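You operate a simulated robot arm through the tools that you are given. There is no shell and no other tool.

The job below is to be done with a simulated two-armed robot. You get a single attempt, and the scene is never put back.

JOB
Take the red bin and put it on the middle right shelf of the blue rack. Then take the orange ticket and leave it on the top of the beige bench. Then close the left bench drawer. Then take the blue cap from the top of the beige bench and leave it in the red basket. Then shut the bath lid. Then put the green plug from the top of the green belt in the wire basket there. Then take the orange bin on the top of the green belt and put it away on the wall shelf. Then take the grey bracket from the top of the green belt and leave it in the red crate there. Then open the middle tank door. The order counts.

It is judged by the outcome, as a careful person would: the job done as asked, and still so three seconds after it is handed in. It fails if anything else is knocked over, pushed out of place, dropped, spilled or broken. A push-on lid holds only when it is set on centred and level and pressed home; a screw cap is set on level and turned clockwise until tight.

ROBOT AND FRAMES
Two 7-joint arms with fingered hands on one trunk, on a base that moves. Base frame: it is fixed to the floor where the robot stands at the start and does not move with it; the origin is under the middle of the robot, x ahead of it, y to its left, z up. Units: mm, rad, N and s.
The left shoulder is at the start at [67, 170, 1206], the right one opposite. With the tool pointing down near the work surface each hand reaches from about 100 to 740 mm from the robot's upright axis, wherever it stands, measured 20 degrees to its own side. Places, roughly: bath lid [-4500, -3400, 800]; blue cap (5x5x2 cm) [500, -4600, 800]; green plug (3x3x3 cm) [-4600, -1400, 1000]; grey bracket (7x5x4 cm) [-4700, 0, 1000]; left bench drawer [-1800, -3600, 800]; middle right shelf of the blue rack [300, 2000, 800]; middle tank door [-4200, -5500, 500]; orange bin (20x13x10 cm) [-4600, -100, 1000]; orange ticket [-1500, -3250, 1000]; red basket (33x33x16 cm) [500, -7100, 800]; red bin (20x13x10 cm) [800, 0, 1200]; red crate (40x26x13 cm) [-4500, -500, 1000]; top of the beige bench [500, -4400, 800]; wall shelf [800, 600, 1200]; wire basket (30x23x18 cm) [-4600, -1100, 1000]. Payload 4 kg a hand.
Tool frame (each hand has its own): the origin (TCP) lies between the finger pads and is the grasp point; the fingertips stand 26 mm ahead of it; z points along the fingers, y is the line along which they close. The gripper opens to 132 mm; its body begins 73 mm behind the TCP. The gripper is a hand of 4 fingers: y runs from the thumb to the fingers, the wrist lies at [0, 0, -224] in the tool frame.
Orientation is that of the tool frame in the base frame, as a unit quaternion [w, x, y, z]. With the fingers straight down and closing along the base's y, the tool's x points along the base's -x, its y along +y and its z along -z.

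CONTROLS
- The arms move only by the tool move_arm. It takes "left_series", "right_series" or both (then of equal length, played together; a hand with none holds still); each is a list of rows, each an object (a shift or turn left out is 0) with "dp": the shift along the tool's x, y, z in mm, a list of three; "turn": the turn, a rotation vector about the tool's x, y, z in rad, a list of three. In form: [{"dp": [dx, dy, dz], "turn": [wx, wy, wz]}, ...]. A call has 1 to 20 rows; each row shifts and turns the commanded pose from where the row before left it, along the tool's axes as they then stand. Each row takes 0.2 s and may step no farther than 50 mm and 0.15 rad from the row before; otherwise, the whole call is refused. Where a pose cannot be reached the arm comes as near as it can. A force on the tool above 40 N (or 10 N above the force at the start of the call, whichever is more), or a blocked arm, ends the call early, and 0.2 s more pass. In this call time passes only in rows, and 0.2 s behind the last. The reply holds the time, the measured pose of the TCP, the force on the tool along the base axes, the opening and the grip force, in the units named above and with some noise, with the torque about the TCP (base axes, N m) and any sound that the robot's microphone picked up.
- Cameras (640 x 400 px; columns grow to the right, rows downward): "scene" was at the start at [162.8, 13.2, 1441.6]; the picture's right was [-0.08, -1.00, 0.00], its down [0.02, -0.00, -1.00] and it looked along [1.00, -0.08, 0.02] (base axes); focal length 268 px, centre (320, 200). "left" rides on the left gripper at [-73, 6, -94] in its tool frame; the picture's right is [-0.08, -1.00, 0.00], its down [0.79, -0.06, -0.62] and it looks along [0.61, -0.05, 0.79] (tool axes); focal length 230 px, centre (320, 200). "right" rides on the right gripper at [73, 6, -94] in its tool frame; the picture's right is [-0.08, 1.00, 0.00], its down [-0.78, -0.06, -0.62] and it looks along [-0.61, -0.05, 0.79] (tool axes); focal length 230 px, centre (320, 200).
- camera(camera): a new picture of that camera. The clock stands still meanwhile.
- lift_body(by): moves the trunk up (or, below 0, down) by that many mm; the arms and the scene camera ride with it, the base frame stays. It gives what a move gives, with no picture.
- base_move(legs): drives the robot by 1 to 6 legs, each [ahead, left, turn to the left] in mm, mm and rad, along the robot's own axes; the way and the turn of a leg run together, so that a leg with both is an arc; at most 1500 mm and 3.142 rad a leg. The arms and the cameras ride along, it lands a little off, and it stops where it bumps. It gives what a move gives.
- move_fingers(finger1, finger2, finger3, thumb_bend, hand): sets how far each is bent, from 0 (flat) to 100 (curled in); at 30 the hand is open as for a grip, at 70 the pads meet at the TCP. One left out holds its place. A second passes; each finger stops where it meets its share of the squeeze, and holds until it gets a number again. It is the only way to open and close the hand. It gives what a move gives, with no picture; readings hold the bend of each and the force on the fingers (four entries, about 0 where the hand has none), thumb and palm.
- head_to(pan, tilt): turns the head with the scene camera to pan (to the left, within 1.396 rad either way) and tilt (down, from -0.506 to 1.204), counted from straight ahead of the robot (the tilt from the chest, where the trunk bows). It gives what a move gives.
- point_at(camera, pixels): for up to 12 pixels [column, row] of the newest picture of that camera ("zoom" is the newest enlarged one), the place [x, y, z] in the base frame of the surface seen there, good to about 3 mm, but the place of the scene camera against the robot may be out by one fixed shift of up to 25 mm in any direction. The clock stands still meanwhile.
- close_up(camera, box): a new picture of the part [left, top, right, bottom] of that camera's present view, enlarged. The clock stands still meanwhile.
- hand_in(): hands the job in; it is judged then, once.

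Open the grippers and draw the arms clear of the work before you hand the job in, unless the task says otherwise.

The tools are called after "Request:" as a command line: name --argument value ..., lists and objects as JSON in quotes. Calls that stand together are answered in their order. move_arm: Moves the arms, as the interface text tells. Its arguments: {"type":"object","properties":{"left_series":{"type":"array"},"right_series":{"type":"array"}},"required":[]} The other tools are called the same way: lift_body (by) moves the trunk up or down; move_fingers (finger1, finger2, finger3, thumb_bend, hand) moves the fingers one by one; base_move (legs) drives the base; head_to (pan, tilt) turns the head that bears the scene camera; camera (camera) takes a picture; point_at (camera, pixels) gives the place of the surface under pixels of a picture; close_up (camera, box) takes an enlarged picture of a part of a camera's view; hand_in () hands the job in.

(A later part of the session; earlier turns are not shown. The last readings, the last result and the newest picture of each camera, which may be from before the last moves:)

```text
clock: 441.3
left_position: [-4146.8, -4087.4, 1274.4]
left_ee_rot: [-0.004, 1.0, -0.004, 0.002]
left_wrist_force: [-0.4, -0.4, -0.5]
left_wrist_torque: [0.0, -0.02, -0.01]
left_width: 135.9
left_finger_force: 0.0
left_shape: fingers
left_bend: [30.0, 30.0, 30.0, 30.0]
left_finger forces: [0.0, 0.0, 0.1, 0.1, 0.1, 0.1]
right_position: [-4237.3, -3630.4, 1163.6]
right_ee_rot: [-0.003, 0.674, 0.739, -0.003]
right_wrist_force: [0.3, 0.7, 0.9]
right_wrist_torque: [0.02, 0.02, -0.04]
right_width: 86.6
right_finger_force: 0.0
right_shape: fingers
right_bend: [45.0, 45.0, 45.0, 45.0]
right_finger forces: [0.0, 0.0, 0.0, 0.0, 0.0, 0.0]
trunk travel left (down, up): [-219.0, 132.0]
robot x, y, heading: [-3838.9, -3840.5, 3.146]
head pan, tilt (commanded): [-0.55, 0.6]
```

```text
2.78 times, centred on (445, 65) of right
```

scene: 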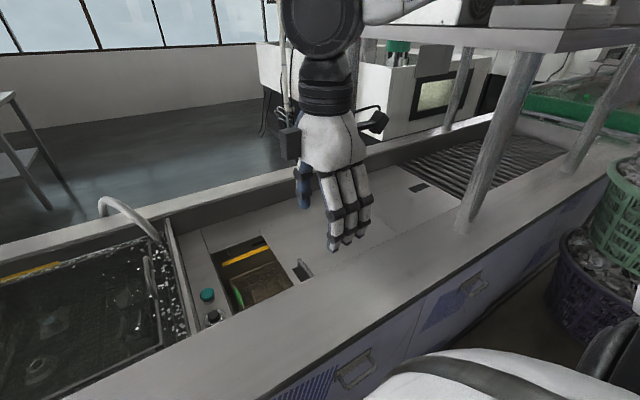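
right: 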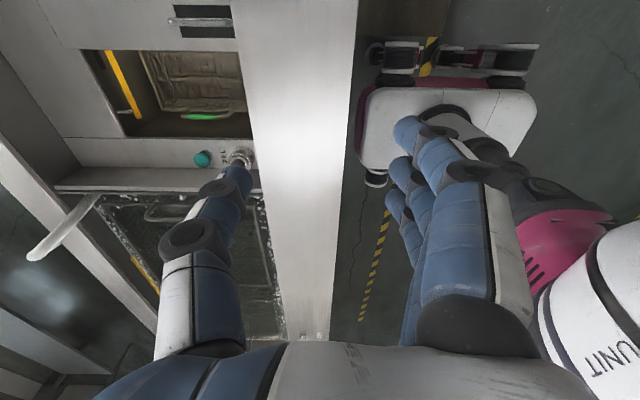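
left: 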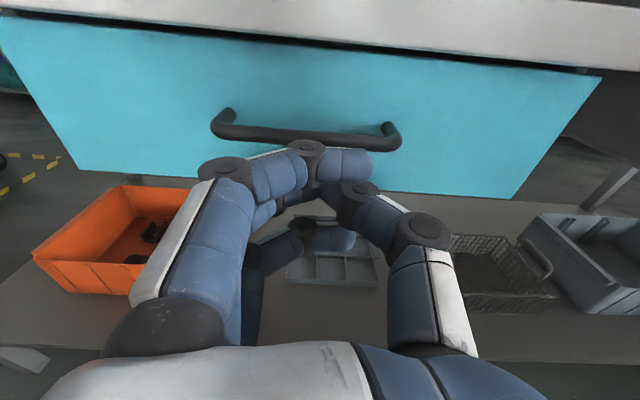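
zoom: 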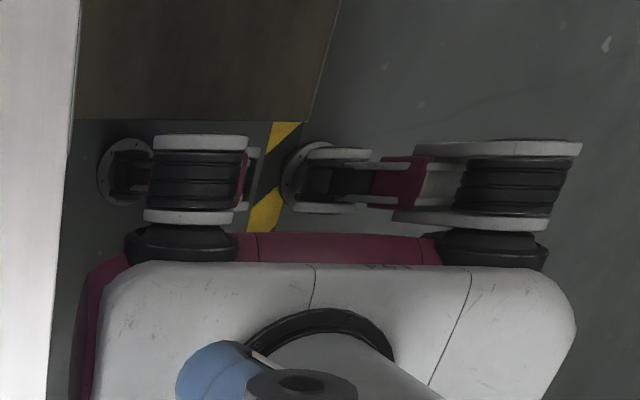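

The wooden bench edge is at y≈−3595, right beside my wheels. I strafe 50 mm away from it, then study the opening and the lid's recessed handle (205,20).

Request:
base_move --legs '[[0, 50, 0]]'

Request:
move_arm --right_series '[{"dp": [40, -20, 0]}, {"dp": [40, -20, 0]}, {"dp": [40, -20, 0]}, {"dp": [40, -20, 0]}, {"dp": [40, -20, 0]}]'

Request:
camera --camera "right"

Request:
camera --camera "scene"

```text
clock: 442.4
left_position: [-4145.7, -4136.7, 1275.7]
left_ee_rot: [-0.003, 1.0, -0.004, 0.002]
left_wrist_force: [0.6, -0.5, 0.6]
left_wrist_torque: [-0.01, 0.0, -0.02]
left_width: 135.7
left_finger_force: 0.1
left_shape: fingers
left_bend: [30.0, 30.0, 30.0, 30.0]
left_finger forces: [0.0, 0.1, 0.0, 0.0, 0.0, 0.0]
right_position: [-4237.2, -3678.8, 1164.1]
right_ee_rot: [-0.003, 0.674, 0.739, -0.003]
right_wrist_force: [0.2, -0.2, 0.8]
right_wrist_torque: [0.04, -0.02, -0.02]
right_width: 86.8
right_finger_force: 0.0
right_shape: fingers
right_bend: [45.0, 45.0, 45.0, 45.0]
right_finger forces: [0.1, 0.1, 0.0, 0.0, 0.1, 0.1]
trunk travel left (down, up): [-219.0, 132.0]
robot x, y, heading: [-3838.4, -3890.4, 3.144]
head pan, tilt (commanded): [-0.55, 0.6]
```

```text
clock: 443.6
left_position: [-4145.9, -4135.2, 1275.1]
left_ee_rot: [-0.003, 1.0, -0.003, 0.003]
left_wrist_force: [0.1, -0.1, -0.7]
left_wrist_torque: [0.01, 0.01, 0.04]
left_width: 135.9
left_finger_force: 0.1
left_shape: fingers
left_bend: [30.0, 30.0, 30.0, 30.0]
left_finger forces: [0.0, 0.0, 0.0, 0.0, 0.0, 0.0]
right_position: [-4355.1, -3487.9, 1163.6]
right_ee_rot: [-0.002, 0.674, 0.739, -0.003]
right_wrist_force: [-0.2, 0.3, -0.8]
right_wrist_torque: [-0.05, -0.05, -0.01]
right_width: 86.8
right_finger_force: 0.1
right_shape: fingers
right_bend: [45.0, 45.0, 45.0, 45.0]
right_finger forces: [0.0, 0.1, 0.0, 0.1, 0.0, 0.0]
trunk travel left (down, up): [-219.0, 132.0]
robot x, y, heading: [-3840.4, -3890.6, 3.144]
head pan, tilt (commanded): [-0.55, 0.6]
```

```text
taken
```

right: 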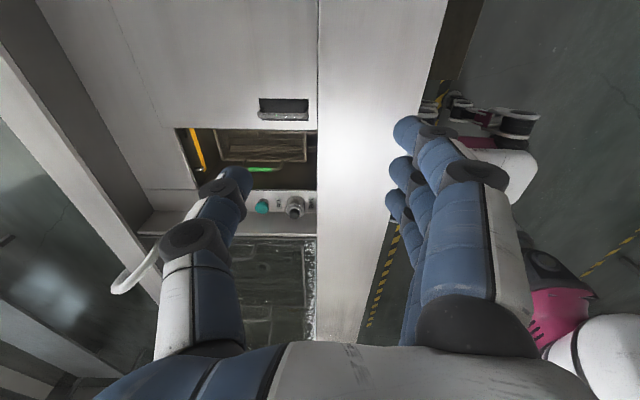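

```text
taken
```

scene: 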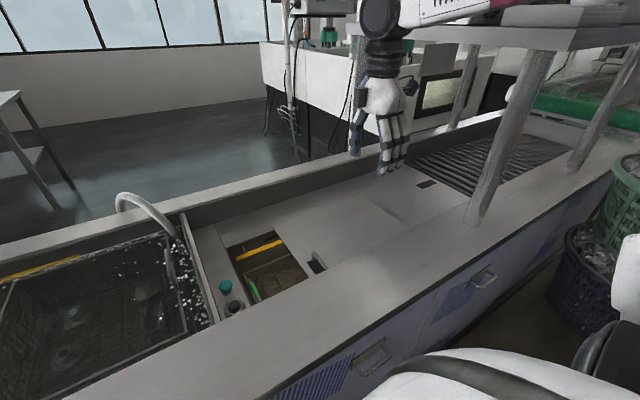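

The lid is a flat sliding panel; its handle recess is at (283,108) in the hand camera and the opening lies just south of it. I measure them.

Request:
point_at --camera "right" --pixels '[[283, 105], [265, 108], [303, 108], [283, 116], [283, 122], [225, 122], [318, 125], [318, 185], [178, 130], [200, 60], [290, 195], [262, 206]]'

Request:
close_up --camera "right" --box '[160, 70, 340, 220]'

Request:
close_up --camera "scene" --box '[180, 160, 480, 330]'

```text
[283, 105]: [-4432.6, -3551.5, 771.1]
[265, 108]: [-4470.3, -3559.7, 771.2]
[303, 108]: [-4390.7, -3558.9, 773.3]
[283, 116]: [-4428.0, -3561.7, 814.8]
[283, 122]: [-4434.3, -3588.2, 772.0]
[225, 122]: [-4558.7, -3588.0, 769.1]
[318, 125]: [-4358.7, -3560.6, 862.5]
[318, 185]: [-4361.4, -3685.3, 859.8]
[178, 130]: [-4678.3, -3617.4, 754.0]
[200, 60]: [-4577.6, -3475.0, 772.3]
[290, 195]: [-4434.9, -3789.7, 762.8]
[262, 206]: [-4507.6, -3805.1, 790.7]
```

```text
2.67 times, centred on (250, 145) of right
```

zoom: 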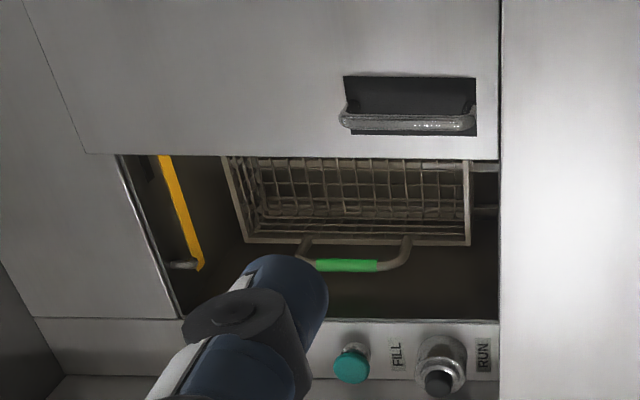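

```text
2.13 times, centred on (330, 245) of scene
```

zoom: 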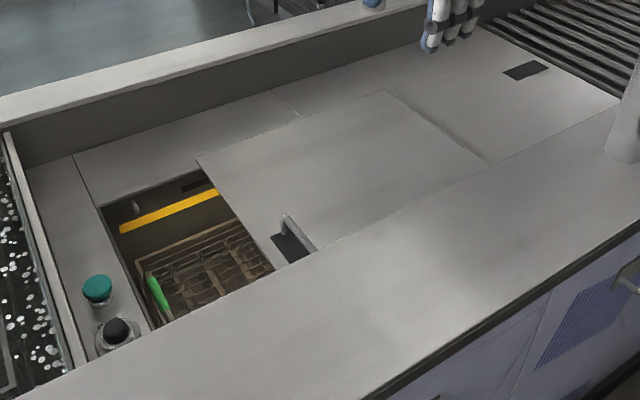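

The lid (surface z≈771) carries a U-bar handle (bar at z≈815, x −4470…−4385, y≈−3562) and must slide south by about 150 mm. A stand with a shelf is near my right elbow; I check its position.

Request:
point_at --camera "scene" --pixels '[[475, 215], [520, 100], [450, 45], [600, 42], [640, 45], [570, 170], [500, 45], [455, 110]]'

Request:
head_to --pan -1.2 --tilt 0.3

Request:
camera --camera "scene"

```text
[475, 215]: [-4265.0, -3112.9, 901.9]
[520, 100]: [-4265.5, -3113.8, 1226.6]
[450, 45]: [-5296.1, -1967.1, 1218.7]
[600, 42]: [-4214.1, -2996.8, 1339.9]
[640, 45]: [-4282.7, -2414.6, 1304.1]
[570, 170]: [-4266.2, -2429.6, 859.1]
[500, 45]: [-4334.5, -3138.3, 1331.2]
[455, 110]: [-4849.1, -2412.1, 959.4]
```

```text
clock: 444.6
left_position: [-4145.9, -4137.0, 1274.2]
left_ee_rot: [-0.003, 1.0, -0.004, 0.001]
left_wrist_force: [0.9, -1.0, -0.2]
left_wrist_torque: [0.0, -0.03, 0.02]
left_width: 135.6
left_finger_force: 0.0
left_shape: fingers
left_bend: [30.0, 30.0, 30.0, 30.0]
left_finger forces: [0.1, 0.1, 0.0, 0.0, 0.0, 0.0]
right_position: [-4355.1, -3489.1, 1164.1]
right_ee_rot: [-0.002, 0.674, 0.739, -0.003]
right_wrist_force: [0.1, 0.3, 0.1]
right_wrist_torque: [0.02, -0.01, 0.01]
right_width: 86.7
right_finger_force: 0.0
right_shape: fingers
right_bend: [45.0, 45.0, 45.0, 45.0]
right_finger forces: [0.1, 0.0, 0.1, 0.1, 0.1, 0.0]
trunk travel left (down, up): [-219.0, 132.0]
robot x, y, heading: [-3841.6, -3889.5, 3.145]
head pan, tilt (commanded): [-1.201, 0.3]
```

```text
taken
```

scene: 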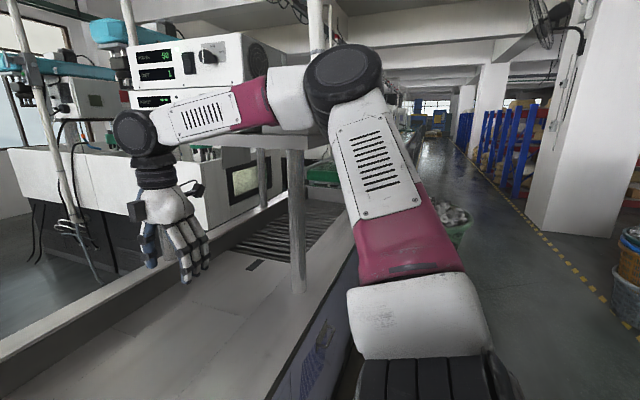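

The elbow seems close to the stand's shelf in the picture; I measure elbow and forearm positions.

Request:
point_at --camera "scene" --pixels '[[345, 75], [320, 110], [205, 110], [265, 100], [140, 130], [300, 142], [225, 140], [298, 200]]'

```text
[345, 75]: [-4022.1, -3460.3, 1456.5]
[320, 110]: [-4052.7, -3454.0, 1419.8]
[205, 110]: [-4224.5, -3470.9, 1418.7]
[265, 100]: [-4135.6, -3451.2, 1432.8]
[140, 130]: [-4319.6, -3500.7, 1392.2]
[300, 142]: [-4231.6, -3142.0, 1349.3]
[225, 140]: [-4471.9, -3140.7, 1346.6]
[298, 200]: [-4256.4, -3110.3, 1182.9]
```

The elbow is ~230 mm from the stand: fine. I turn the right hand +90° about its axis so that it closes along y.

Request:
move_arm --right_series '[{"turn": [0, 0, 0.14]}, {"turn": [0, 0, 0.14]}, {"turn": [0, 0, 0.14]}, {"turn": [0, 0, 0.14]}, {"turn": [0, 0, 0.14]}, {"turn": [0, 0, 0.14]}, {"turn": [0, 0, 0.14]}, {"turn": [0, 0, 0.14]}, {"turn": [0, 0, 0.14]}, {"turn": [0, 0, 0.14]}, {"turn": [0, 0, 0.08]}]'

Request:
camera --camera "right"

Request:
head_to --pan -0.55 --tilt 0.6

Request:
camera --camera "scene"

```text
clock: 447.0
left_position: [-4146.8, -4137.1, 1274.3]
left_ee_rot: [-0.003, 1.0, -0.004, 0.003]
left_wrist_force: [1.0, 0.0, 1.0]
left_wrist_torque: [0.02, 0.01, 0.0]
left_width: 135.9
left_finger_force: 0.0
left_shape: fingers
left_bend: [30.0, 30.0, 30.0, 30.0]
left_finger forces: [0.0, 0.0, 0.0, 0.0, 0.1, 0.0]
right_position: [-4355.4, -3489.5, 1166.2]
right_ee_rot: [-0.002, 0.996, 0.089, -0.004]
right_wrist_force: [-0.2, -0.1, 0.8]
right_wrist_torque: [0.03, 0.05, 0.02]
right_width: 86.6
right_finger_force: 0.1
right_shape: fingers
right_bend: [45.0, 45.0, 45.0, 45.0]
right_finger forces: [0.0, 0.0, 0.0, 0.0, 0.0, 0.1]
trunk travel left (down, up): [-219.0, 132.0]
robot x, y, heading: [-3839.6, -3889.9, 3.142]
head pan, tilt (commanded): [-1.201, 0.3]
```

```text
taken
```

right: 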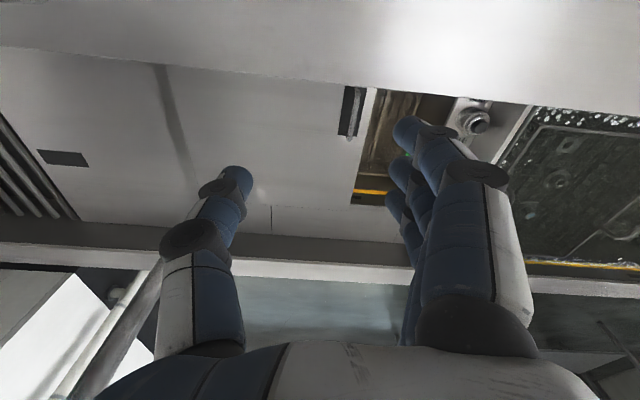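

```text
clock: 448.1
left_position: [-4146.1, -4136.4, 1275.2]
left_ee_rot: [-0.004, 1.0, -0.003, 0.001]
left_wrist_force: [0.0, -0.5, 0.3]
left_wrist_torque: [0.02, 0.02, 0.02]
left_width: 135.8
left_finger_force: 0.0
left_shape: fingers
left_bend: [30.0, 30.0, 30.0, 30.0]
left_finger forces: [0.1, 0.1, 0.0, 0.0, 0.1, 0.1]
right_position: [-4354.9, -3489.5, 1164.4]
right_ee_rot: [-0.001, 0.996, 0.092, -0.004]
right_wrist_force: [-0.9, 0.2, 0.0]
right_wrist_torque: [-0.01, -0.01, -0.01]
right_width: 86.9
right_finger_force: 0.1
right_shape: fingers
right_bend: [45.0, 45.0, 45.0, 45.0]
right_finger forces: [0.1, 0.0, 0.0, 0.1, 0.1, 0.1]
trunk travel left (down, up): [-219.0, 132.0]
robot x, y, heading: [-3839.4, -3890.4, 3.141]
head pan, tilt (commanded): [-0.55, 0.6]
```

```text
taken
```

scene: 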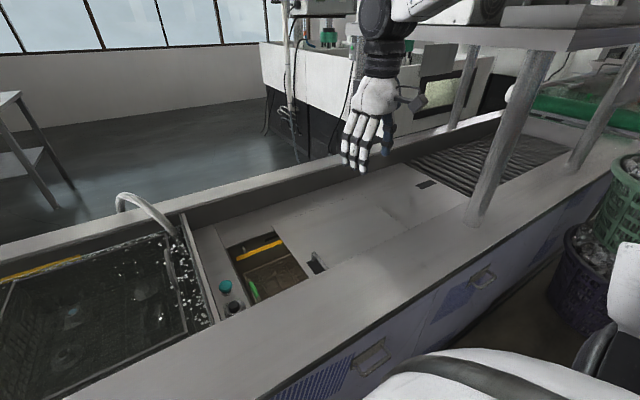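

I correct the remaining yaw of 0.18 rad and re-measure the bar from this view.

Request:
move_arm --right_series '[{"turn": [0, 0, 0.09]}, {"turn": [0, 0, 0.09]}]'

Request:
camera --camera "right"

Request:
close_up --camera "right" --box '[280, 50, 480, 200]'

```text
clock: 448.7
left_position: [-4146.3, -4137.5, 1275.0]
left_ee_rot: [-0.003, 1.0, -0.004, 0.001]
left_wrist_force: [-0.6, 0.1, 1.4]
left_wrist_torque: [0.03, 0.05, 0.03]
left_width: 135.6
left_finger_force: 0.0
left_shape: fingers
left_bend: [30.0, 30.0, 30.0, 30.0]
left_finger forces: [0.0, 0.0, 0.1, 0.0, 0.1, 0.0]
right_position: [-4355.0, -3488.9, 1166.0]
right_ee_rot: [0.0, 1.0, 0.001, -0.004]
right_wrist_force: [0.4, -0.2, 1.0]
right_wrist_torque: [0.0, 0.01, -0.01]
right_width: 86.7
right_finger_force: 0.2
right_shape: fingers
right_bend: [45.0, 45.0, 45.0, 45.0]
right_finger forces: [0.0, 0.0, 0.1, 0.0, 0.1, 0.0]
trunk travel left (down, up): [-219.0, 132.0]
robot x, y, heading: [-3839.1, -3887.7, 3.142]
head pan, tilt (commanded): [-0.55, 0.6]
```

```text
taken
```

right: 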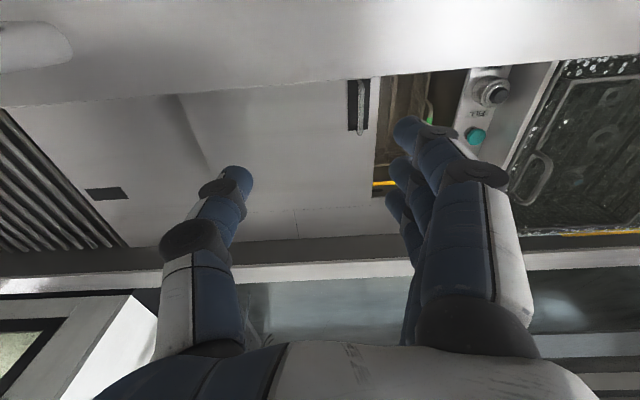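

```text
2.67 times, centred on (380, 125) of right
```

zoom: 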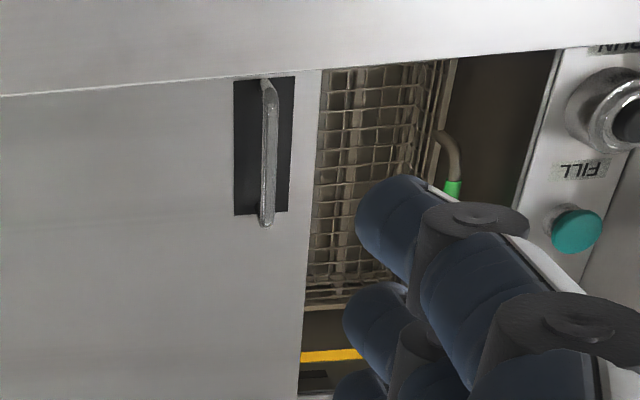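

Request:
point_at --camera "right" --pixels '[[360, 92], [360, 100], [360, 110], [360, 120], [360, 130], [352, 110], [375, 110], [340, 110], [378, 90], [392, 100], [455, 110], [478, 110]]'

```text
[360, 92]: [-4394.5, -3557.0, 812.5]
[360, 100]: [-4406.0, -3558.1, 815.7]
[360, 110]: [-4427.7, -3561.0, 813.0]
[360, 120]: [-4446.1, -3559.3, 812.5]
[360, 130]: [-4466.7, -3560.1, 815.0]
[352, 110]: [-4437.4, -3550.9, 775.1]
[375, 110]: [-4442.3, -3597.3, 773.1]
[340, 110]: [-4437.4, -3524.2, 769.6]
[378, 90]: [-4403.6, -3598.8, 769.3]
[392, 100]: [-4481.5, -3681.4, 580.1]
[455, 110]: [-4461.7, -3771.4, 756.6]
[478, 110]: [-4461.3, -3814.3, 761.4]
```

Bar: x −4390…−4470, y≈−3559, top z≈815; the lid edge must travel from y≈−3602 to ≈−3755. I move over the bar and descend to about z 860.

Request:
move_arm --right_series '[{"dp": [-37.5, 35, 20]}, {"dp": [-37.5, 35, 20]}, {"dp": [0, 0, 45]}, {"dp": [0, 0, 45]}, {"dp": [0, 0, 45]}, {"dp": [0, 0, 45]}, {"dp": [0, 0, 45]}, {"dp": [0, 0, 40]}]'

Request:
camera --camera "right"

Request:
camera --camera "scene"

```text
refused: row 1 steps farther than a row can; nothing moved
```

```text
taken
```

right: 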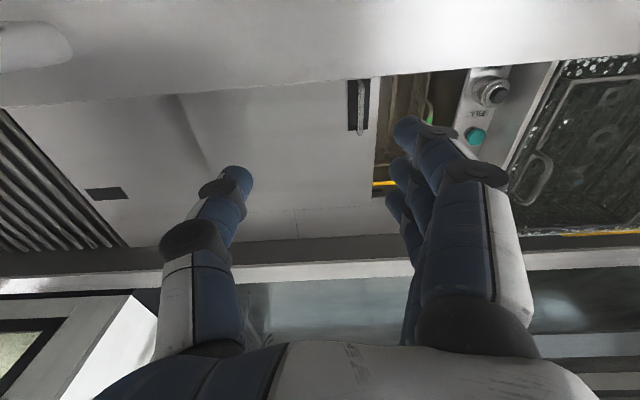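

```text
taken
```

scene: 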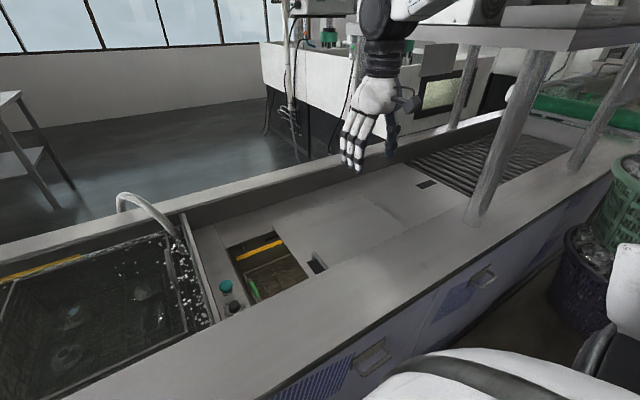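

The first row was too long a step; I split it into shorter rows.

Request:
move_arm --right_series '[{"dp": [-25, 23.3, 10]}, {"dp": [-25, 23.3, 15]}, {"dp": [-25, 23.3, 20]}, {"dp": [0, 0, 45]}, {"dp": [0, 0, 45]}, {"dp": [0, 0, 45]}, {"dp": [0, 0, 45]}, {"dp": [0, 0, 45]}, {"dp": [0, 0, 35]}]'

Request:
camera --camera "right"

Request:
camera --camera "scene"

```text
clock: 450.7
left_position: [-4146.8, -4136.9, 1274.6]
left_ee_rot: [-0.003, 1.0, -0.004, 0.004]
left_wrist_force: [-0.3, -0.2, -0.1]
left_wrist_torque: [0.01, -0.02, 0.01]
left_width: 135.8
left_finger_force: 0.0
left_shape: fingers
left_bend: [30.0, 30.0, 30.0, 30.0]
left_finger forces: [0.1, 0.0, 0.1, 0.0, 0.0, 0.1]
right_position: [-4433.8, -3558.3, 860.0]
right_ee_rot: [0.0, 1.0, 0.001, -0.004]
right_wrist_force: [-0.1, 0.0, 0.4]
right_wrist_torque: [0.02, -0.03, -0.04]
right_width: 86.8
right_finger_force: 0.1
right_shape: fingers
right_bend: [45.0, 45.0, 45.0, 45.0]
right_finger forces: [0.0, 0.0, 0.0, 0.0, 0.1, 0.0]
trunk travel left (down, up): [-219.0, 132.0]
robot x, y, heading: [-3836.8, -3891.0, 3.148]
head pan, tilt (commanded): [-0.55, 0.6]
```

```text
taken
```

right: 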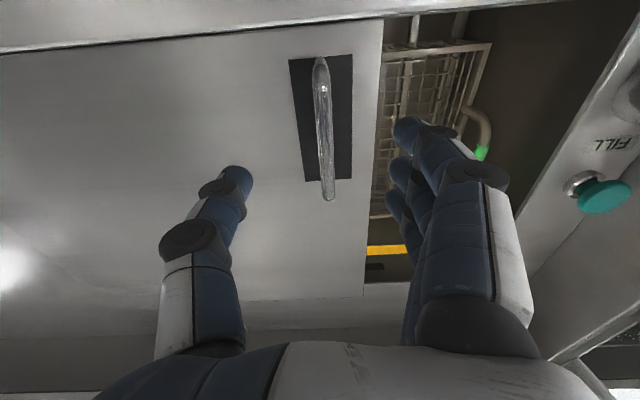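

```text
taken
```

scene: 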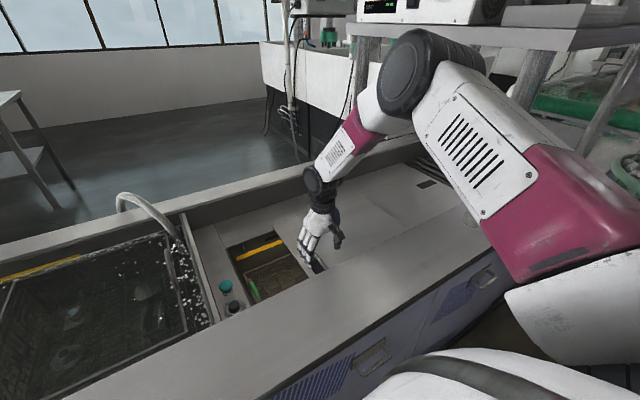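

The bar is between thumb and fingers. I lower to TCP z≈809 and close on the bar.

Request:
move_arm --right_series '[{"dp": [3, 0, 20]}, {"dp": [0, 0, 15]}, {"dp": [0, 0, 10]}, {"dp": [0, 0, 5]}]'

Request:
move_fingers --hand "right" --finger1 75 --finger2 75 --finger3 75 --thumb_bend 72

Request:
camera --camera "right"

```text
clock: 451.7
left_position: [-4146.3, -4136.8, 1274.5]
left_ee_rot: [-0.003, 1.0, -0.003, 0.001]
left_wrist_force: [0.6, -0.5, 0.6]
left_wrist_torque: [0.01, -0.04, 0.02]
left_width: 136.0
left_finger_force: 0.1
left_shape: fingers
left_bend: [30.0, 30.0, 30.0, 30.0]
left_finger forces: [0.0, 0.1, 0.1, 0.1, 0.1, 0.0]
right_position: [-4430.6, -3558.8, 810.2]
right_ee_rot: [0.001, 1.0, 0.001, -0.005]
right_wrist_force: [-0.3, -0.1, 0.4]
right_wrist_torque: [0.01, 0.0, 0.02]
right_width: 86.7
right_finger_force: 0.1
right_shape: fingers
right_bend: [45.0, 45.0, 45.0, 45.0]
right_finger forces: [0.0, 0.0, 0.0, 0.0, 0.1, 0.1]
trunk travel left (down, up): [-219.0, 132.0]
robot x, y, heading: [-3841.3, -3891.1, 3.141]
head pan, tilt (commanded): [-0.55, 0.6]
```

```text
clock: 452.7
left_position: [-4147.1, -4136.0, 1275.5]
left_ee_rot: [-0.004, 1.0, -0.004, 0.003]
left_wrist_force: [-0.4, 0.4, -0.4]
left_wrist_torque: [-0.01, -0.02, -0.02]
left_width: 135.8
left_finger_force: 0.1
left_shape: fingers
left_bend: [30.0, 30.0, 30.0, 30.0]
left_finger forces: [0.0, 0.0, 0.0, 0.0, 0.0, 0.1]
right_position: [-4429.2, -3559.3, 808.5]
right_ee_rot: [0.0, 1.0, 0.003, -0.003]
right_wrist_force: [0.5, -1.9, -14.1]
right_wrist_torque: [0.04, 0.0, 0.03]
right_width: 11.3
right_finger_force: 6.7
right_shape: fingers
right_bend: [73.0, 73.0, 73.0, 71.0]
right_finger forces: [5.4, 4.0, 4.9, 0.1, 0.0, 0.0]
trunk travel left (down, up): [-219.0, 132.0]
robot x, y, heading: [-3836.7, -3890.8, 3.144]
head pan, tilt (commanded): [-0.55, 0.6]
```

```text
taken
```

right: 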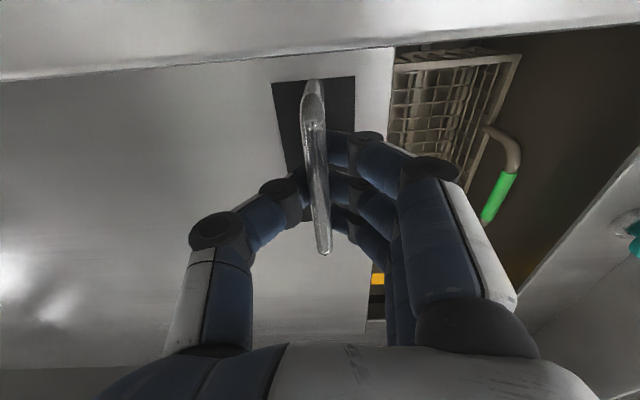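

The fingers enclose the bar. I slide the lid south (tool +y) in 12 mm rows, watching the force.

Request:
move_arm --right_series '[{"dp": [0, 8, 0]}, {"dp": [0, 12, 0]}, {"dp": [0, 12, 0]}, {"dp": [0, 12, 0]}]'

Request:
camera --camera "right"

Request:
camera --camera "scene"

```text
clock: 453.7
left_position: [-4147.5, -4136.1, 1275.3]
left_ee_rot: [-0.004, 1.0, -0.005, 0.003]
left_wrist_force: [-0.3, -0.1, -0.8]
left_wrist_torque: [0.03, -0.01, 0.0]
left_width: 135.8
left_finger_force: 0.2
left_shape: fingers
left_bend: [30.0, 30.0, 30.0, 30.0]
left_finger forces: [0.1, 0.0, 0.1, 0.1, 0.1, 0.1]
right_position: [-4429.5, -3603.7, 809.1]
right_ee_rot: [0.001, 1.0, 0.002, -0.002]
right_wrist_force: [3.5, 0.5, -15.9]
right_wrist_torque: [0.01, -0.01, -0.02]
right_width: 11.4
right_finger_force: 9.6
right_shape: fingers
right_bend: [73.0, 73.0, 73.0, 71.0]
right_finger forces: [5.5, 3.9, 5.3, 0.1, 3.5, 0.0]
trunk travel left (down, up): [-219.0, 132.0]
robot x, y, heading: [-3838.3, -3891.5, 3.14]
head pan, tilt (commanded): [-0.55, 0.6]
```

```text
taken
```

right: 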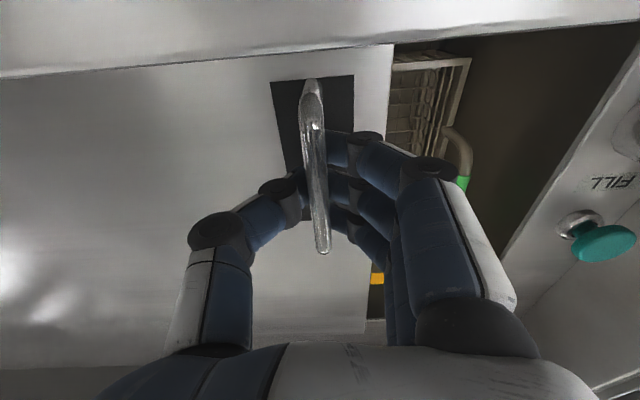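

```text
taken
```

scene: 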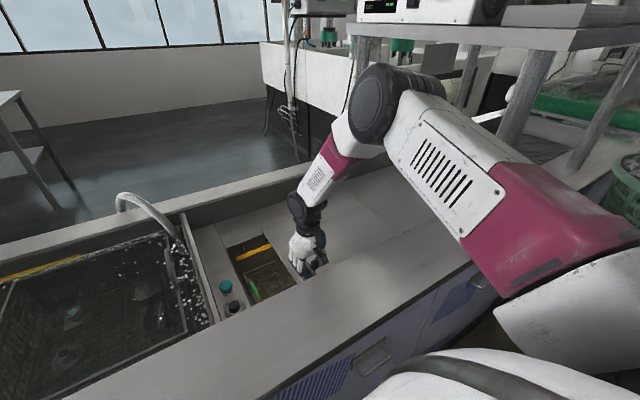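

The lid slides with little force. I continue 96 mm more.

Request:
move_arm --right_series '[{"dp": [0, 12, 0]}, {"dp": [0, 12, 0]}, {"dp": [0, 12, 0]}, {"dp": [0, 12, 0]}, {"dp": [0, 12, 0]}, {"dp": [0, 12, 0]}, {"dp": [0, 12, 0]}]'

Request:
camera --camera "right"

Request:
camera --camera "scene"

```text
clock: 455.3
left_position: [-4147.5, -4136.4, 1275.5]
left_ee_rot: [-0.004, 1.0, -0.003, 0.002]
left_wrist_force: [0.5, 0.2, -0.4]
left_wrist_torque: [-0.02, 0.01, -0.01]
left_width: 135.7
left_finger_force: 0.1
left_shape: fingers
left_bend: [30.0, 30.0, 30.0, 30.0]
left_finger forces: [0.1, 0.1, 0.1, 0.1, 0.1, 0.0]
right_position: [-4430.2, -3686.5, 810.0]
right_ee_rot: [0.0, 1.0, 0.002, -0.004]
right_wrist_force: [4.0, 0.9, -17.6]
right_wrist_torque: [0.03, -0.03, -0.01]
right_width: 11.7
right_finger_force: 9.1
right_shape: fingers
right_bend: [73.0, 73.0, 73.0, 71.0]
right_finger forces: [5.7, 4.1, 5.5, 0.0, 3.6, 0.1]
trunk travel left (down, up): [-219.0, 132.0]
robot x, y, heading: [-3838.4, -3888.6, 3.139]
head pan, tilt (commanded): [-0.55, 0.6]
```

```text
taken
```

right: 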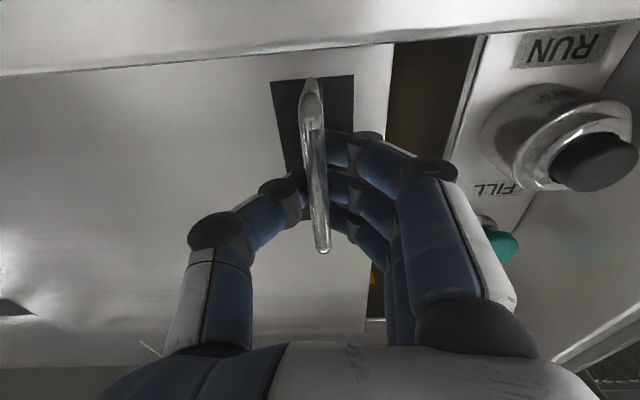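

```text
taken
```

scene: 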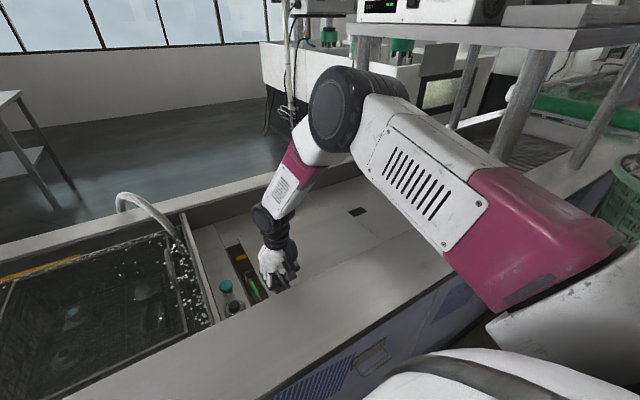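

I measure the remaining gap and the FILL/RUN buttons' clearance to my fingers.

Request:
point_at --camera "right" --pixels '[[385, 80], [470, 80], [462, 110], [482, 60], [500, 245], [550, 150], [600, 160], [485, 240], [430, 170], [470, 215]]'

```text
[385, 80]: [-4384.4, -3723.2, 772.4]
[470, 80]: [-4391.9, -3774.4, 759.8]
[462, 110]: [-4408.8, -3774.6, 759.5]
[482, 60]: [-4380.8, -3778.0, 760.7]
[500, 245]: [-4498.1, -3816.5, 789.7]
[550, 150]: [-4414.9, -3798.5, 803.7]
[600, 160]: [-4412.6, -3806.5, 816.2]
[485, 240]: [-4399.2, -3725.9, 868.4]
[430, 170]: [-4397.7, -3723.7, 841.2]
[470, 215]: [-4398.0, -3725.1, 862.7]
```

Remaining travel is ~45 mm. To keep the fingers away from the RUN button (top z≈816 at y≈−3800), I release the bar, go over to its north side, and push it with closed fingers instead.

Request:
move_fingers --hand "right" --finger1 52 --finger2 52 --finger3 52 --thumb_bend 50

Request:
move_arm --right_series '[{"dp": [0, 0, -20]}, {"dp": [0, 0, -30]}, {"dp": [0, 0, -20]}, {"dp": [0, -30, 0]}, {"dp": [0, -25, 0]}]'

Request:
move_fingers --hand "right" --finger1 75 --finger2 75 --finger3 75 --thumb_bend 72

Request:
camera --camera "right"

```text
clock: 456.3
left_position: [-4145.8, -4137.4, 1275.1]
left_ee_rot: [-0.004, 1.0, -0.003, 0.002]
left_wrist_force: [0.9, 0.4, -0.2]
left_wrist_torque: [0.02, 0.01, -0.01]
left_width: 135.8
left_finger_force: 0.0
left_shape: fingers
left_bend: [30.0, 30.0, 30.0, 30.0]
left_finger forces: [0.1, 0.0, 0.0, 0.1, 0.1, 0.1]
right_position: [-4429.6, -3685.5, 811.5]
right_ee_rot: [-0.001, 1.0, 0.002, -0.004]
right_wrist_force: [0.1, 0.1, 0.4]
right_wrist_torque: [0.04, -0.01, -0.01]
right_width: 66.6
right_finger_force: 0.1
right_shape: fingers
right_bend: [52.0, 52.0, 52.0, 50.0]
right_finger forces: [0.0, 0.0, 0.0, 0.1, 0.0, 0.0]
trunk travel left (down, up): [-219.0, 132.0]
robot x, y, heading: [-3840.6, -3888.5, 3.143]
head pan, tilt (commanded): [-0.55, 0.6]
```

```text
clock: 457.5
left_position: [-4146.2, -4136.3, 1274.5]
left_ee_rot: [-0.003, 1.0, -0.004, 0.001]
left_wrist_force: [0.2, 1.1, 0.2]
left_wrist_torque: [0.01, 0.01, -0.03]
left_width: 136.0
left_finger_force: 0.0
left_shape: fingers
left_bend: [30.0, 30.0, 30.0, 30.0]
left_finger forces: [0.1, 0.0, 0.0, 0.1, 0.0, 0.0]
right_position: [-4429.5, -3631.1, 880.6]
right_ee_rot: [0.0, 1.0, 0.003, -0.004]
right_wrist_force: [0.4, -0.4, 0.5]
right_wrist_torque: [0.01, 0.01, -0.02]
right_width: 66.9
right_finger_force: 0.1
right_shape: fingers
right_bend: [52.0, 52.0, 52.0, 50.0]
right_finger forces: [0.0, 0.0, 0.1, 0.0, 0.0, 0.0]
trunk travel left (down, up): [-219.0, 132.0]
robot x, y, heading: [-3840.2, -3891.1, 3.14]
head pan, tilt (commanded): [-0.55, 0.6]
```

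```text
clock: 458.5
left_position: [-4147.2, -4137.4, 1275.2]
left_ee_rot: [-0.004, 1.0, -0.003, 0.002]
left_wrist_force: [-0.2, 0.1, -0.4]
left_wrist_torque: [-0.03, 0.01, 0.01]
left_width: 135.5
left_finger_force: 0.0
left_shape: fingers
left_bend: [30.0, 30.0, 30.0, 30.0]
left_finger forces: [0.0, 0.1, 0.1, 0.1, 0.0, 0.1]
right_position: [-4428.9, -3631.4, 879.3]
right_ee_rot: [0.0, 1.0, 0.003, -0.003]
right_wrist_force: [0.3, 0.4, 0.2]
right_wrist_torque: [0.02, 0.0, -0.02]
right_width: 10.1
right_finger_force: 0.1
right_shape: fingers
right_bend: [75.0, 73.0, 75.0, 71.0]
right_finger forces: [0.0, 0.0, 0.0, 0.1, 0.0, 0.0]
trunk travel left (down, up): [-219.0, 132.0]
robot x, y, heading: [-3839.1, -3889.9, 3.144]
head pan, tilt (commanded): [-0.55, 0.6]
```

```text
taken
```

right: 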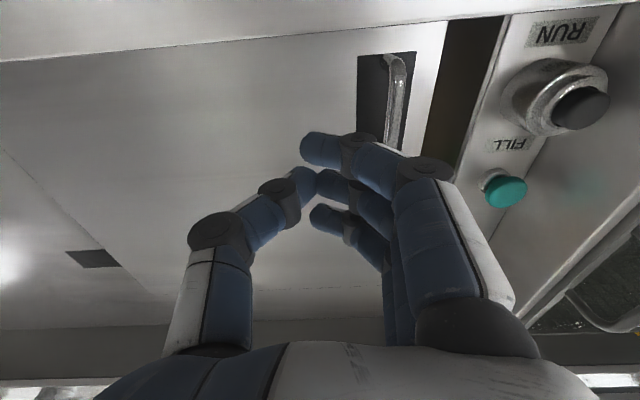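

I move 20 mm further north, lower to the bar's level and push south slowly.

Request:
move_arm --right_series '[{"dp": [0, -20, 0]}, {"dp": [0, 0, 30]}, {"dp": [0, 0, 25]}, {"dp": [0, 0, 12]}]'

Request:
camera --camera "right"

```text
clock: 459.5
left_position: [-4146.5, -4136.6, 1273.1]
left_ee_rot: [-0.004, 1.0, -0.004, 0.002]
left_wrist_force: [0.9, 0.6, 0.2]
left_wrist_torque: [-0.01, 0.0, 0.01]
left_width: 135.8
left_finger_force: 0.0
left_shape: fingers
left_bend: [30.0, 30.0, 30.0, 30.0]
left_finger forces: [0.1, 0.1, 0.1, 0.0, 0.0, 0.0]
right_position: [-4428.6, -3610.1, 813.2]
right_ee_rot: [0.0, 1.0, 0.002, -0.003]
right_wrist_force: [-0.4, 0.4, 0.4]
right_wrist_torque: [-0.01, 0.0, 0.02]
right_width: 10.1
right_finger_force: 0.0
right_shape: fingers
right_bend: [75.0, 73.0, 75.0, 71.0]
right_finger forces: [0.0, 0.1, 0.0, 0.1, 0.0, 0.0]
trunk travel left (down, up): [-219.0, 132.0]
robot x, y, heading: [-3839.9, -3888.0, 3.134]
head pan, tilt (commanded): [-0.55, 0.6]
```

```text
taken
```

right: 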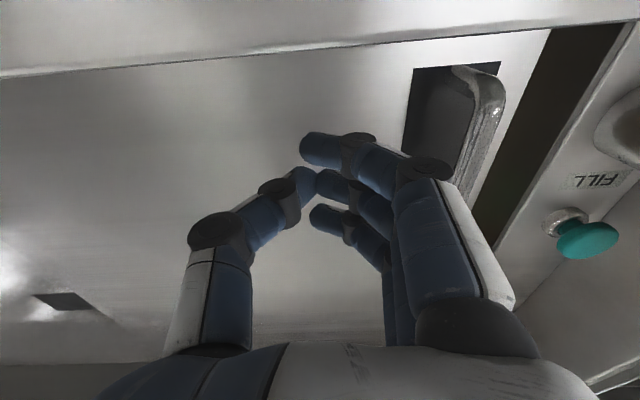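

Now I push south in 10 mm rows.

Request:
move_arm --right_series '[{"dp": [0, 10, 0]}, {"dp": [0, 10, 0]}, {"dp": [0, 10, 0]}, {"dp": [0, 10, 0]}, {"dp": [0, 10, 0]}]'

Request:
camera --camera "right"

```text
clock: 460.7
left_position: [-4146.7, -4137.8, 1274.8]
left_ee_rot: [-0.003, 1.0, -0.003, 0.002]
left_wrist_force: [0.2, -0.1, 0.5]
left_wrist_torque: [0.01, 0.0, 0.01]
left_width: 135.7
left_finger_force: 0.0
left_shape: fingers
left_bend: [30.0, 30.0, 30.0, 30.0]
left_finger forces: [0.0, 0.0, 0.0, 0.1, 0.0, 0.0]
right_position: [-4429.7, -3661.2, 814.2]
right_ee_rot: [0.0, 1.0, 0.002, -0.004]
right_wrist_force: [0.4, 0.9, 0.4]
right_wrist_torque: [-0.02, -0.02, 0.02]
right_width: 10.5
right_finger_force: 0.3
right_shape: fingers
right_bend: [75.0, 74.0, 75.0, 71.0]
right_finger forces: [0.0, 1.4, 0.1, 0.1, 0.1, 0.0]
trunk travel left (down, up): [-219.0, 132.0]
robot x, y, heading: [-3840.0, -3885.4, 3.146]
head pan, tilt (commanded): [-0.55, 0.6]
```

```text
taken
```

right: 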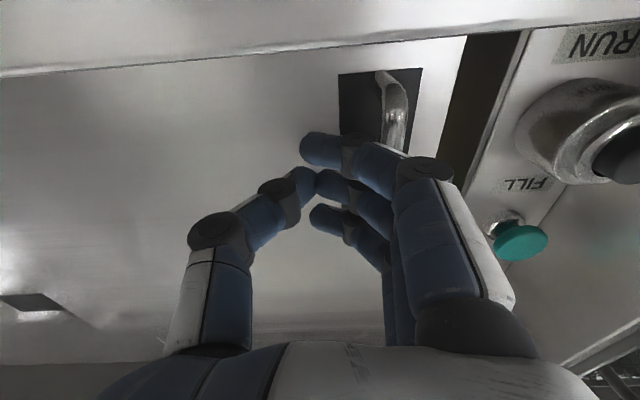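

Contact has begun. I push on in 8 mm rows.

Request:
move_arm --right_series '[{"dp": [0, 8, 0]}, {"dp": [0, 8, 0]}, {"dp": [0, 8, 0]}, {"dp": [0, 8, 0]}]'

Request:
camera --camera "right"

Request:
camera --camera "scene"

```text
clock: 461.7
left_position: [-4146.3, -4136.1, 1274.9]
left_ee_rot: [-0.004, 1.0, -0.003, 0.001]
left_wrist_force: [0.0, 0.0, -0.8]
left_wrist_torque: [0.03, 0.0, -0.04]
left_width: 135.6
left_finger_force: 0.0
left_shape: fingers
left_bend: [30.0, 30.0, 30.0, 30.0]
left_finger forces: [0.0, 0.0, 0.1, 0.0, 0.0, 0.0]
right_position: [-4428.7, -3694.1, 813.3]
right_ee_rot: [0.0, 1.0, 0.002, -0.004]
right_wrist_force: [-0.5, 0.8, 1.2]
right_wrist_torque: [-0.02, -0.04, -0.04]
right_width: 9.9
right_finger_force: 0.4
right_shape: fingers
right_bend: [75.0, 74.0, 75.0, 71.0]
right_finger forces: [0.0, 0.9, 0.0, 0.0, 0.0, 0.0]
trunk travel left (down, up): [-219.0, 132.0]
robot x, y, heading: [-3840.8, -3888.3, 3.141]
head pan, tilt (commanded): [-0.55, 0.6]
```

```text
taken
```

right: 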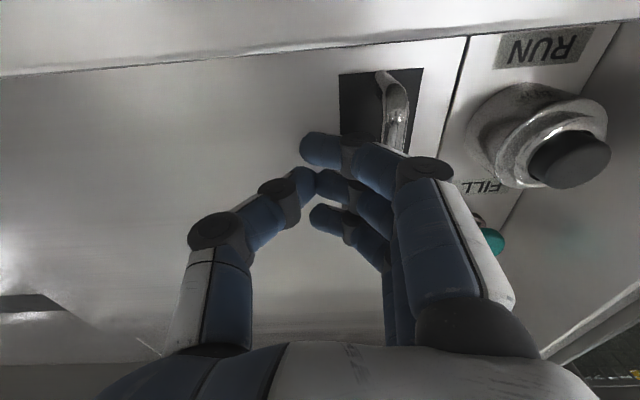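

```text
taken
```

scene: 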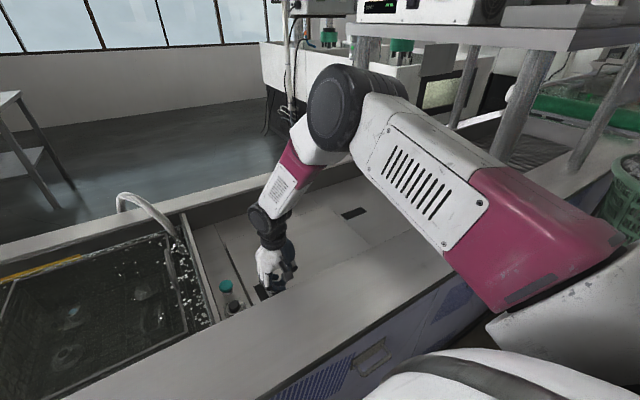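

The gap is almost gone. I push on in 4 mm rows until the force shows the stop.

Request:
move_arm --right_series '[{"dp": [0, 4, 0]}, {"dp": [0, 4, 0]}, {"dp": [0, 4, 0]}, {"dp": [0, 4, 0]}]'

Request:
camera --camera "right"

Request:
close_up --camera "scene" --box '[160, 180, 400, 340]'

```text
clock: 462.7
left_position: [-4145.9, -4135.4, 1275.5]
left_ee_rot: [-0.004, 1.0, -0.004, 0.002]
left_wrist_force: [-0.2, 0.0, -1.0]
left_wrist_torque: [0.0, 0.0, -0.01]
left_width: 136.0
left_finger_force: 0.0
left_shape: fingers
left_bend: [30.0, 30.0, 30.0, 30.0]
left_finger forces: [0.0, 0.0, 0.0, 0.0, 0.0, 0.0]
right_position: [-4428.8, -3706.3, 814.2]
right_ee_rot: [-0.001, 1.0, 0.001, -0.004]
right_wrist_force: [0.7, 13.8, 3.8]
right_wrist_torque: [-0.04, 0.02, 0.01]
right_width: 11.3
right_finger_force: 6.3
right_shape: fingers
right_bend: [75.0, 74.0, 75.0, 69.0]
right_finger forces: [0.8, 11.1, 0.9, 0.0, 0.0, 0.0]
trunk travel left (down, up): [-219.0, 132.0]
robot x, y, heading: [-3839.5, -3893.7, 3.149]
head pan, tilt (commanded): [-0.55, 0.6]
```

```text
taken
```

right: 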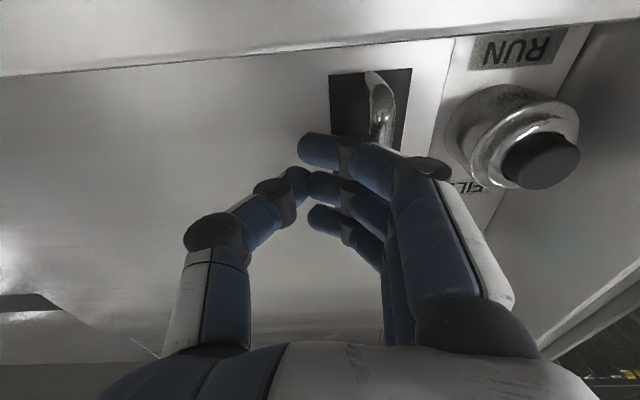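

```text
2.50 times, centred on (280, 260) of scene
```

zoom: 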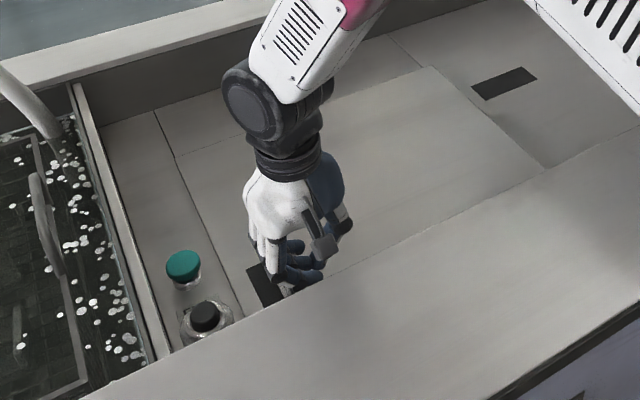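

The lid has met its stop (13.8 N) and the opening is covered. I push 5 mm more to be sure, then lift away.

Request:
move_arm --right_series '[{"dp": [0, 3, 0]}, {"dp": [0, 3, 0]}]'

Request:
move_arm --right_series '[{"dp": [0, -10, 0]}, {"dp": [0, -15, 0]}, {"dp": [0, 0, -30]}, {"dp": [0, 0, -45]}, {"dp": [0, 0, -45]}, {"dp": [0, 0, -45]}, {"dp": [0, 0, -45]}]'

Request:
camera --camera "right"

Request:
close_up --camera "scene" --box '[160, 180, 400, 340]'

```text
clock: 463.3
left_position: [-4145.6, -4134.0, 1276.6]
left_ee_rot: [-0.002, 1.0, -0.005, 0.002]
left_wrist_force: [-0.4, 0.0, 0.2]
left_wrist_torque: [-0.06, 0.01, 0.01]
left_width: 135.7
left_finger_force: 0.0
left_shape: fingers
left_bend: [30.0, 30.0, 30.0, 30.0]
left_finger forces: [0.0, 0.0, 0.0, 0.0, 0.1, 0.1]
right_position: [-4429.3, -3711.6, 814.5]
right_ee_rot: [0.0, 1.0, 0.001, -0.004]
right_wrist_force: [0.2, 28.6, 8.7]
right_wrist_torque: [-0.08, 0.01, -0.02]
right_width: 11.4
right_finger_force: 13.5
right_shape: fingers
right_bend: [76.0, 74.0, 76.0, 69.0]
right_finger forces: [4.1, 19.3, 4.2, 0.0, 0.0, 0.0]
trunk travel left (down, up): [-219.0, 132.0]
robot x, y, heading: [-3837.7, -3888.8, 3.138]
head pan, tilt (commanded): [-0.55, 0.6]
```

```text
clock: 464.9
left_position: [-4144.9, -4137.2, 1275.2]
left_ee_rot: [-0.003, 1.0, -0.003, 0.001]
left_wrist_force: [1.0, 0.6, -0.3]
left_wrist_torque: [0.04, 0.04, 0.05]
left_width: 135.7
left_finger_force: 0.0
left_shape: fingers
left_bend: [30.0, 30.0, 30.0, 30.0]
left_finger forces: [0.0, 0.0, 0.0, 0.0, 0.0, 0.1]
right_position: [-4426.8, -3690.9, 1023.9]
right_ee_rot: [0.0, 1.0, 0.002, -0.004]
right_wrist_force: [0.5, -0.1, 0.4]
right_wrist_torque: [0.0, -0.03, -0.01]
right_width: 10.7
right_finger_force: 0.1
right_shape: fingers
right_bend: [75.0, 74.0, 75.0, 69.0]
right_finger forces: [0.0, 0.0, 0.1, 0.1, 0.0, 0.0]
trunk travel left (down, up): [-219.0, 132.0]
robot x, y, heading: [-3840.4, -3888.4, 3.143]
head pan, tilt (commanded): [-0.55, 0.6]
```

```text
taken
```

right: 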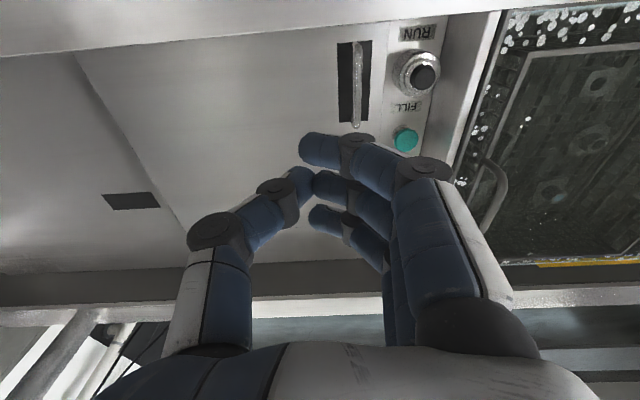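

```text
2.50 times, centred on (280, 260) of scene
```

zoom: 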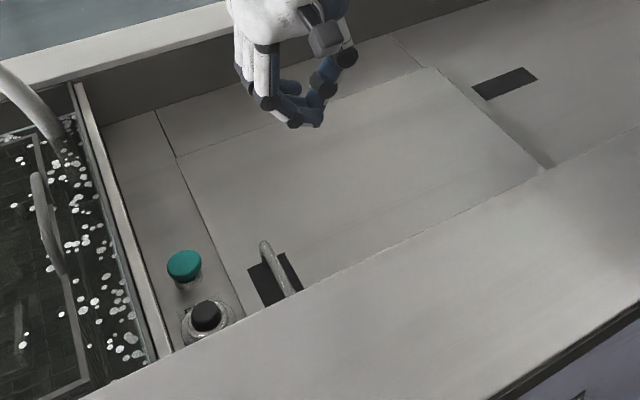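

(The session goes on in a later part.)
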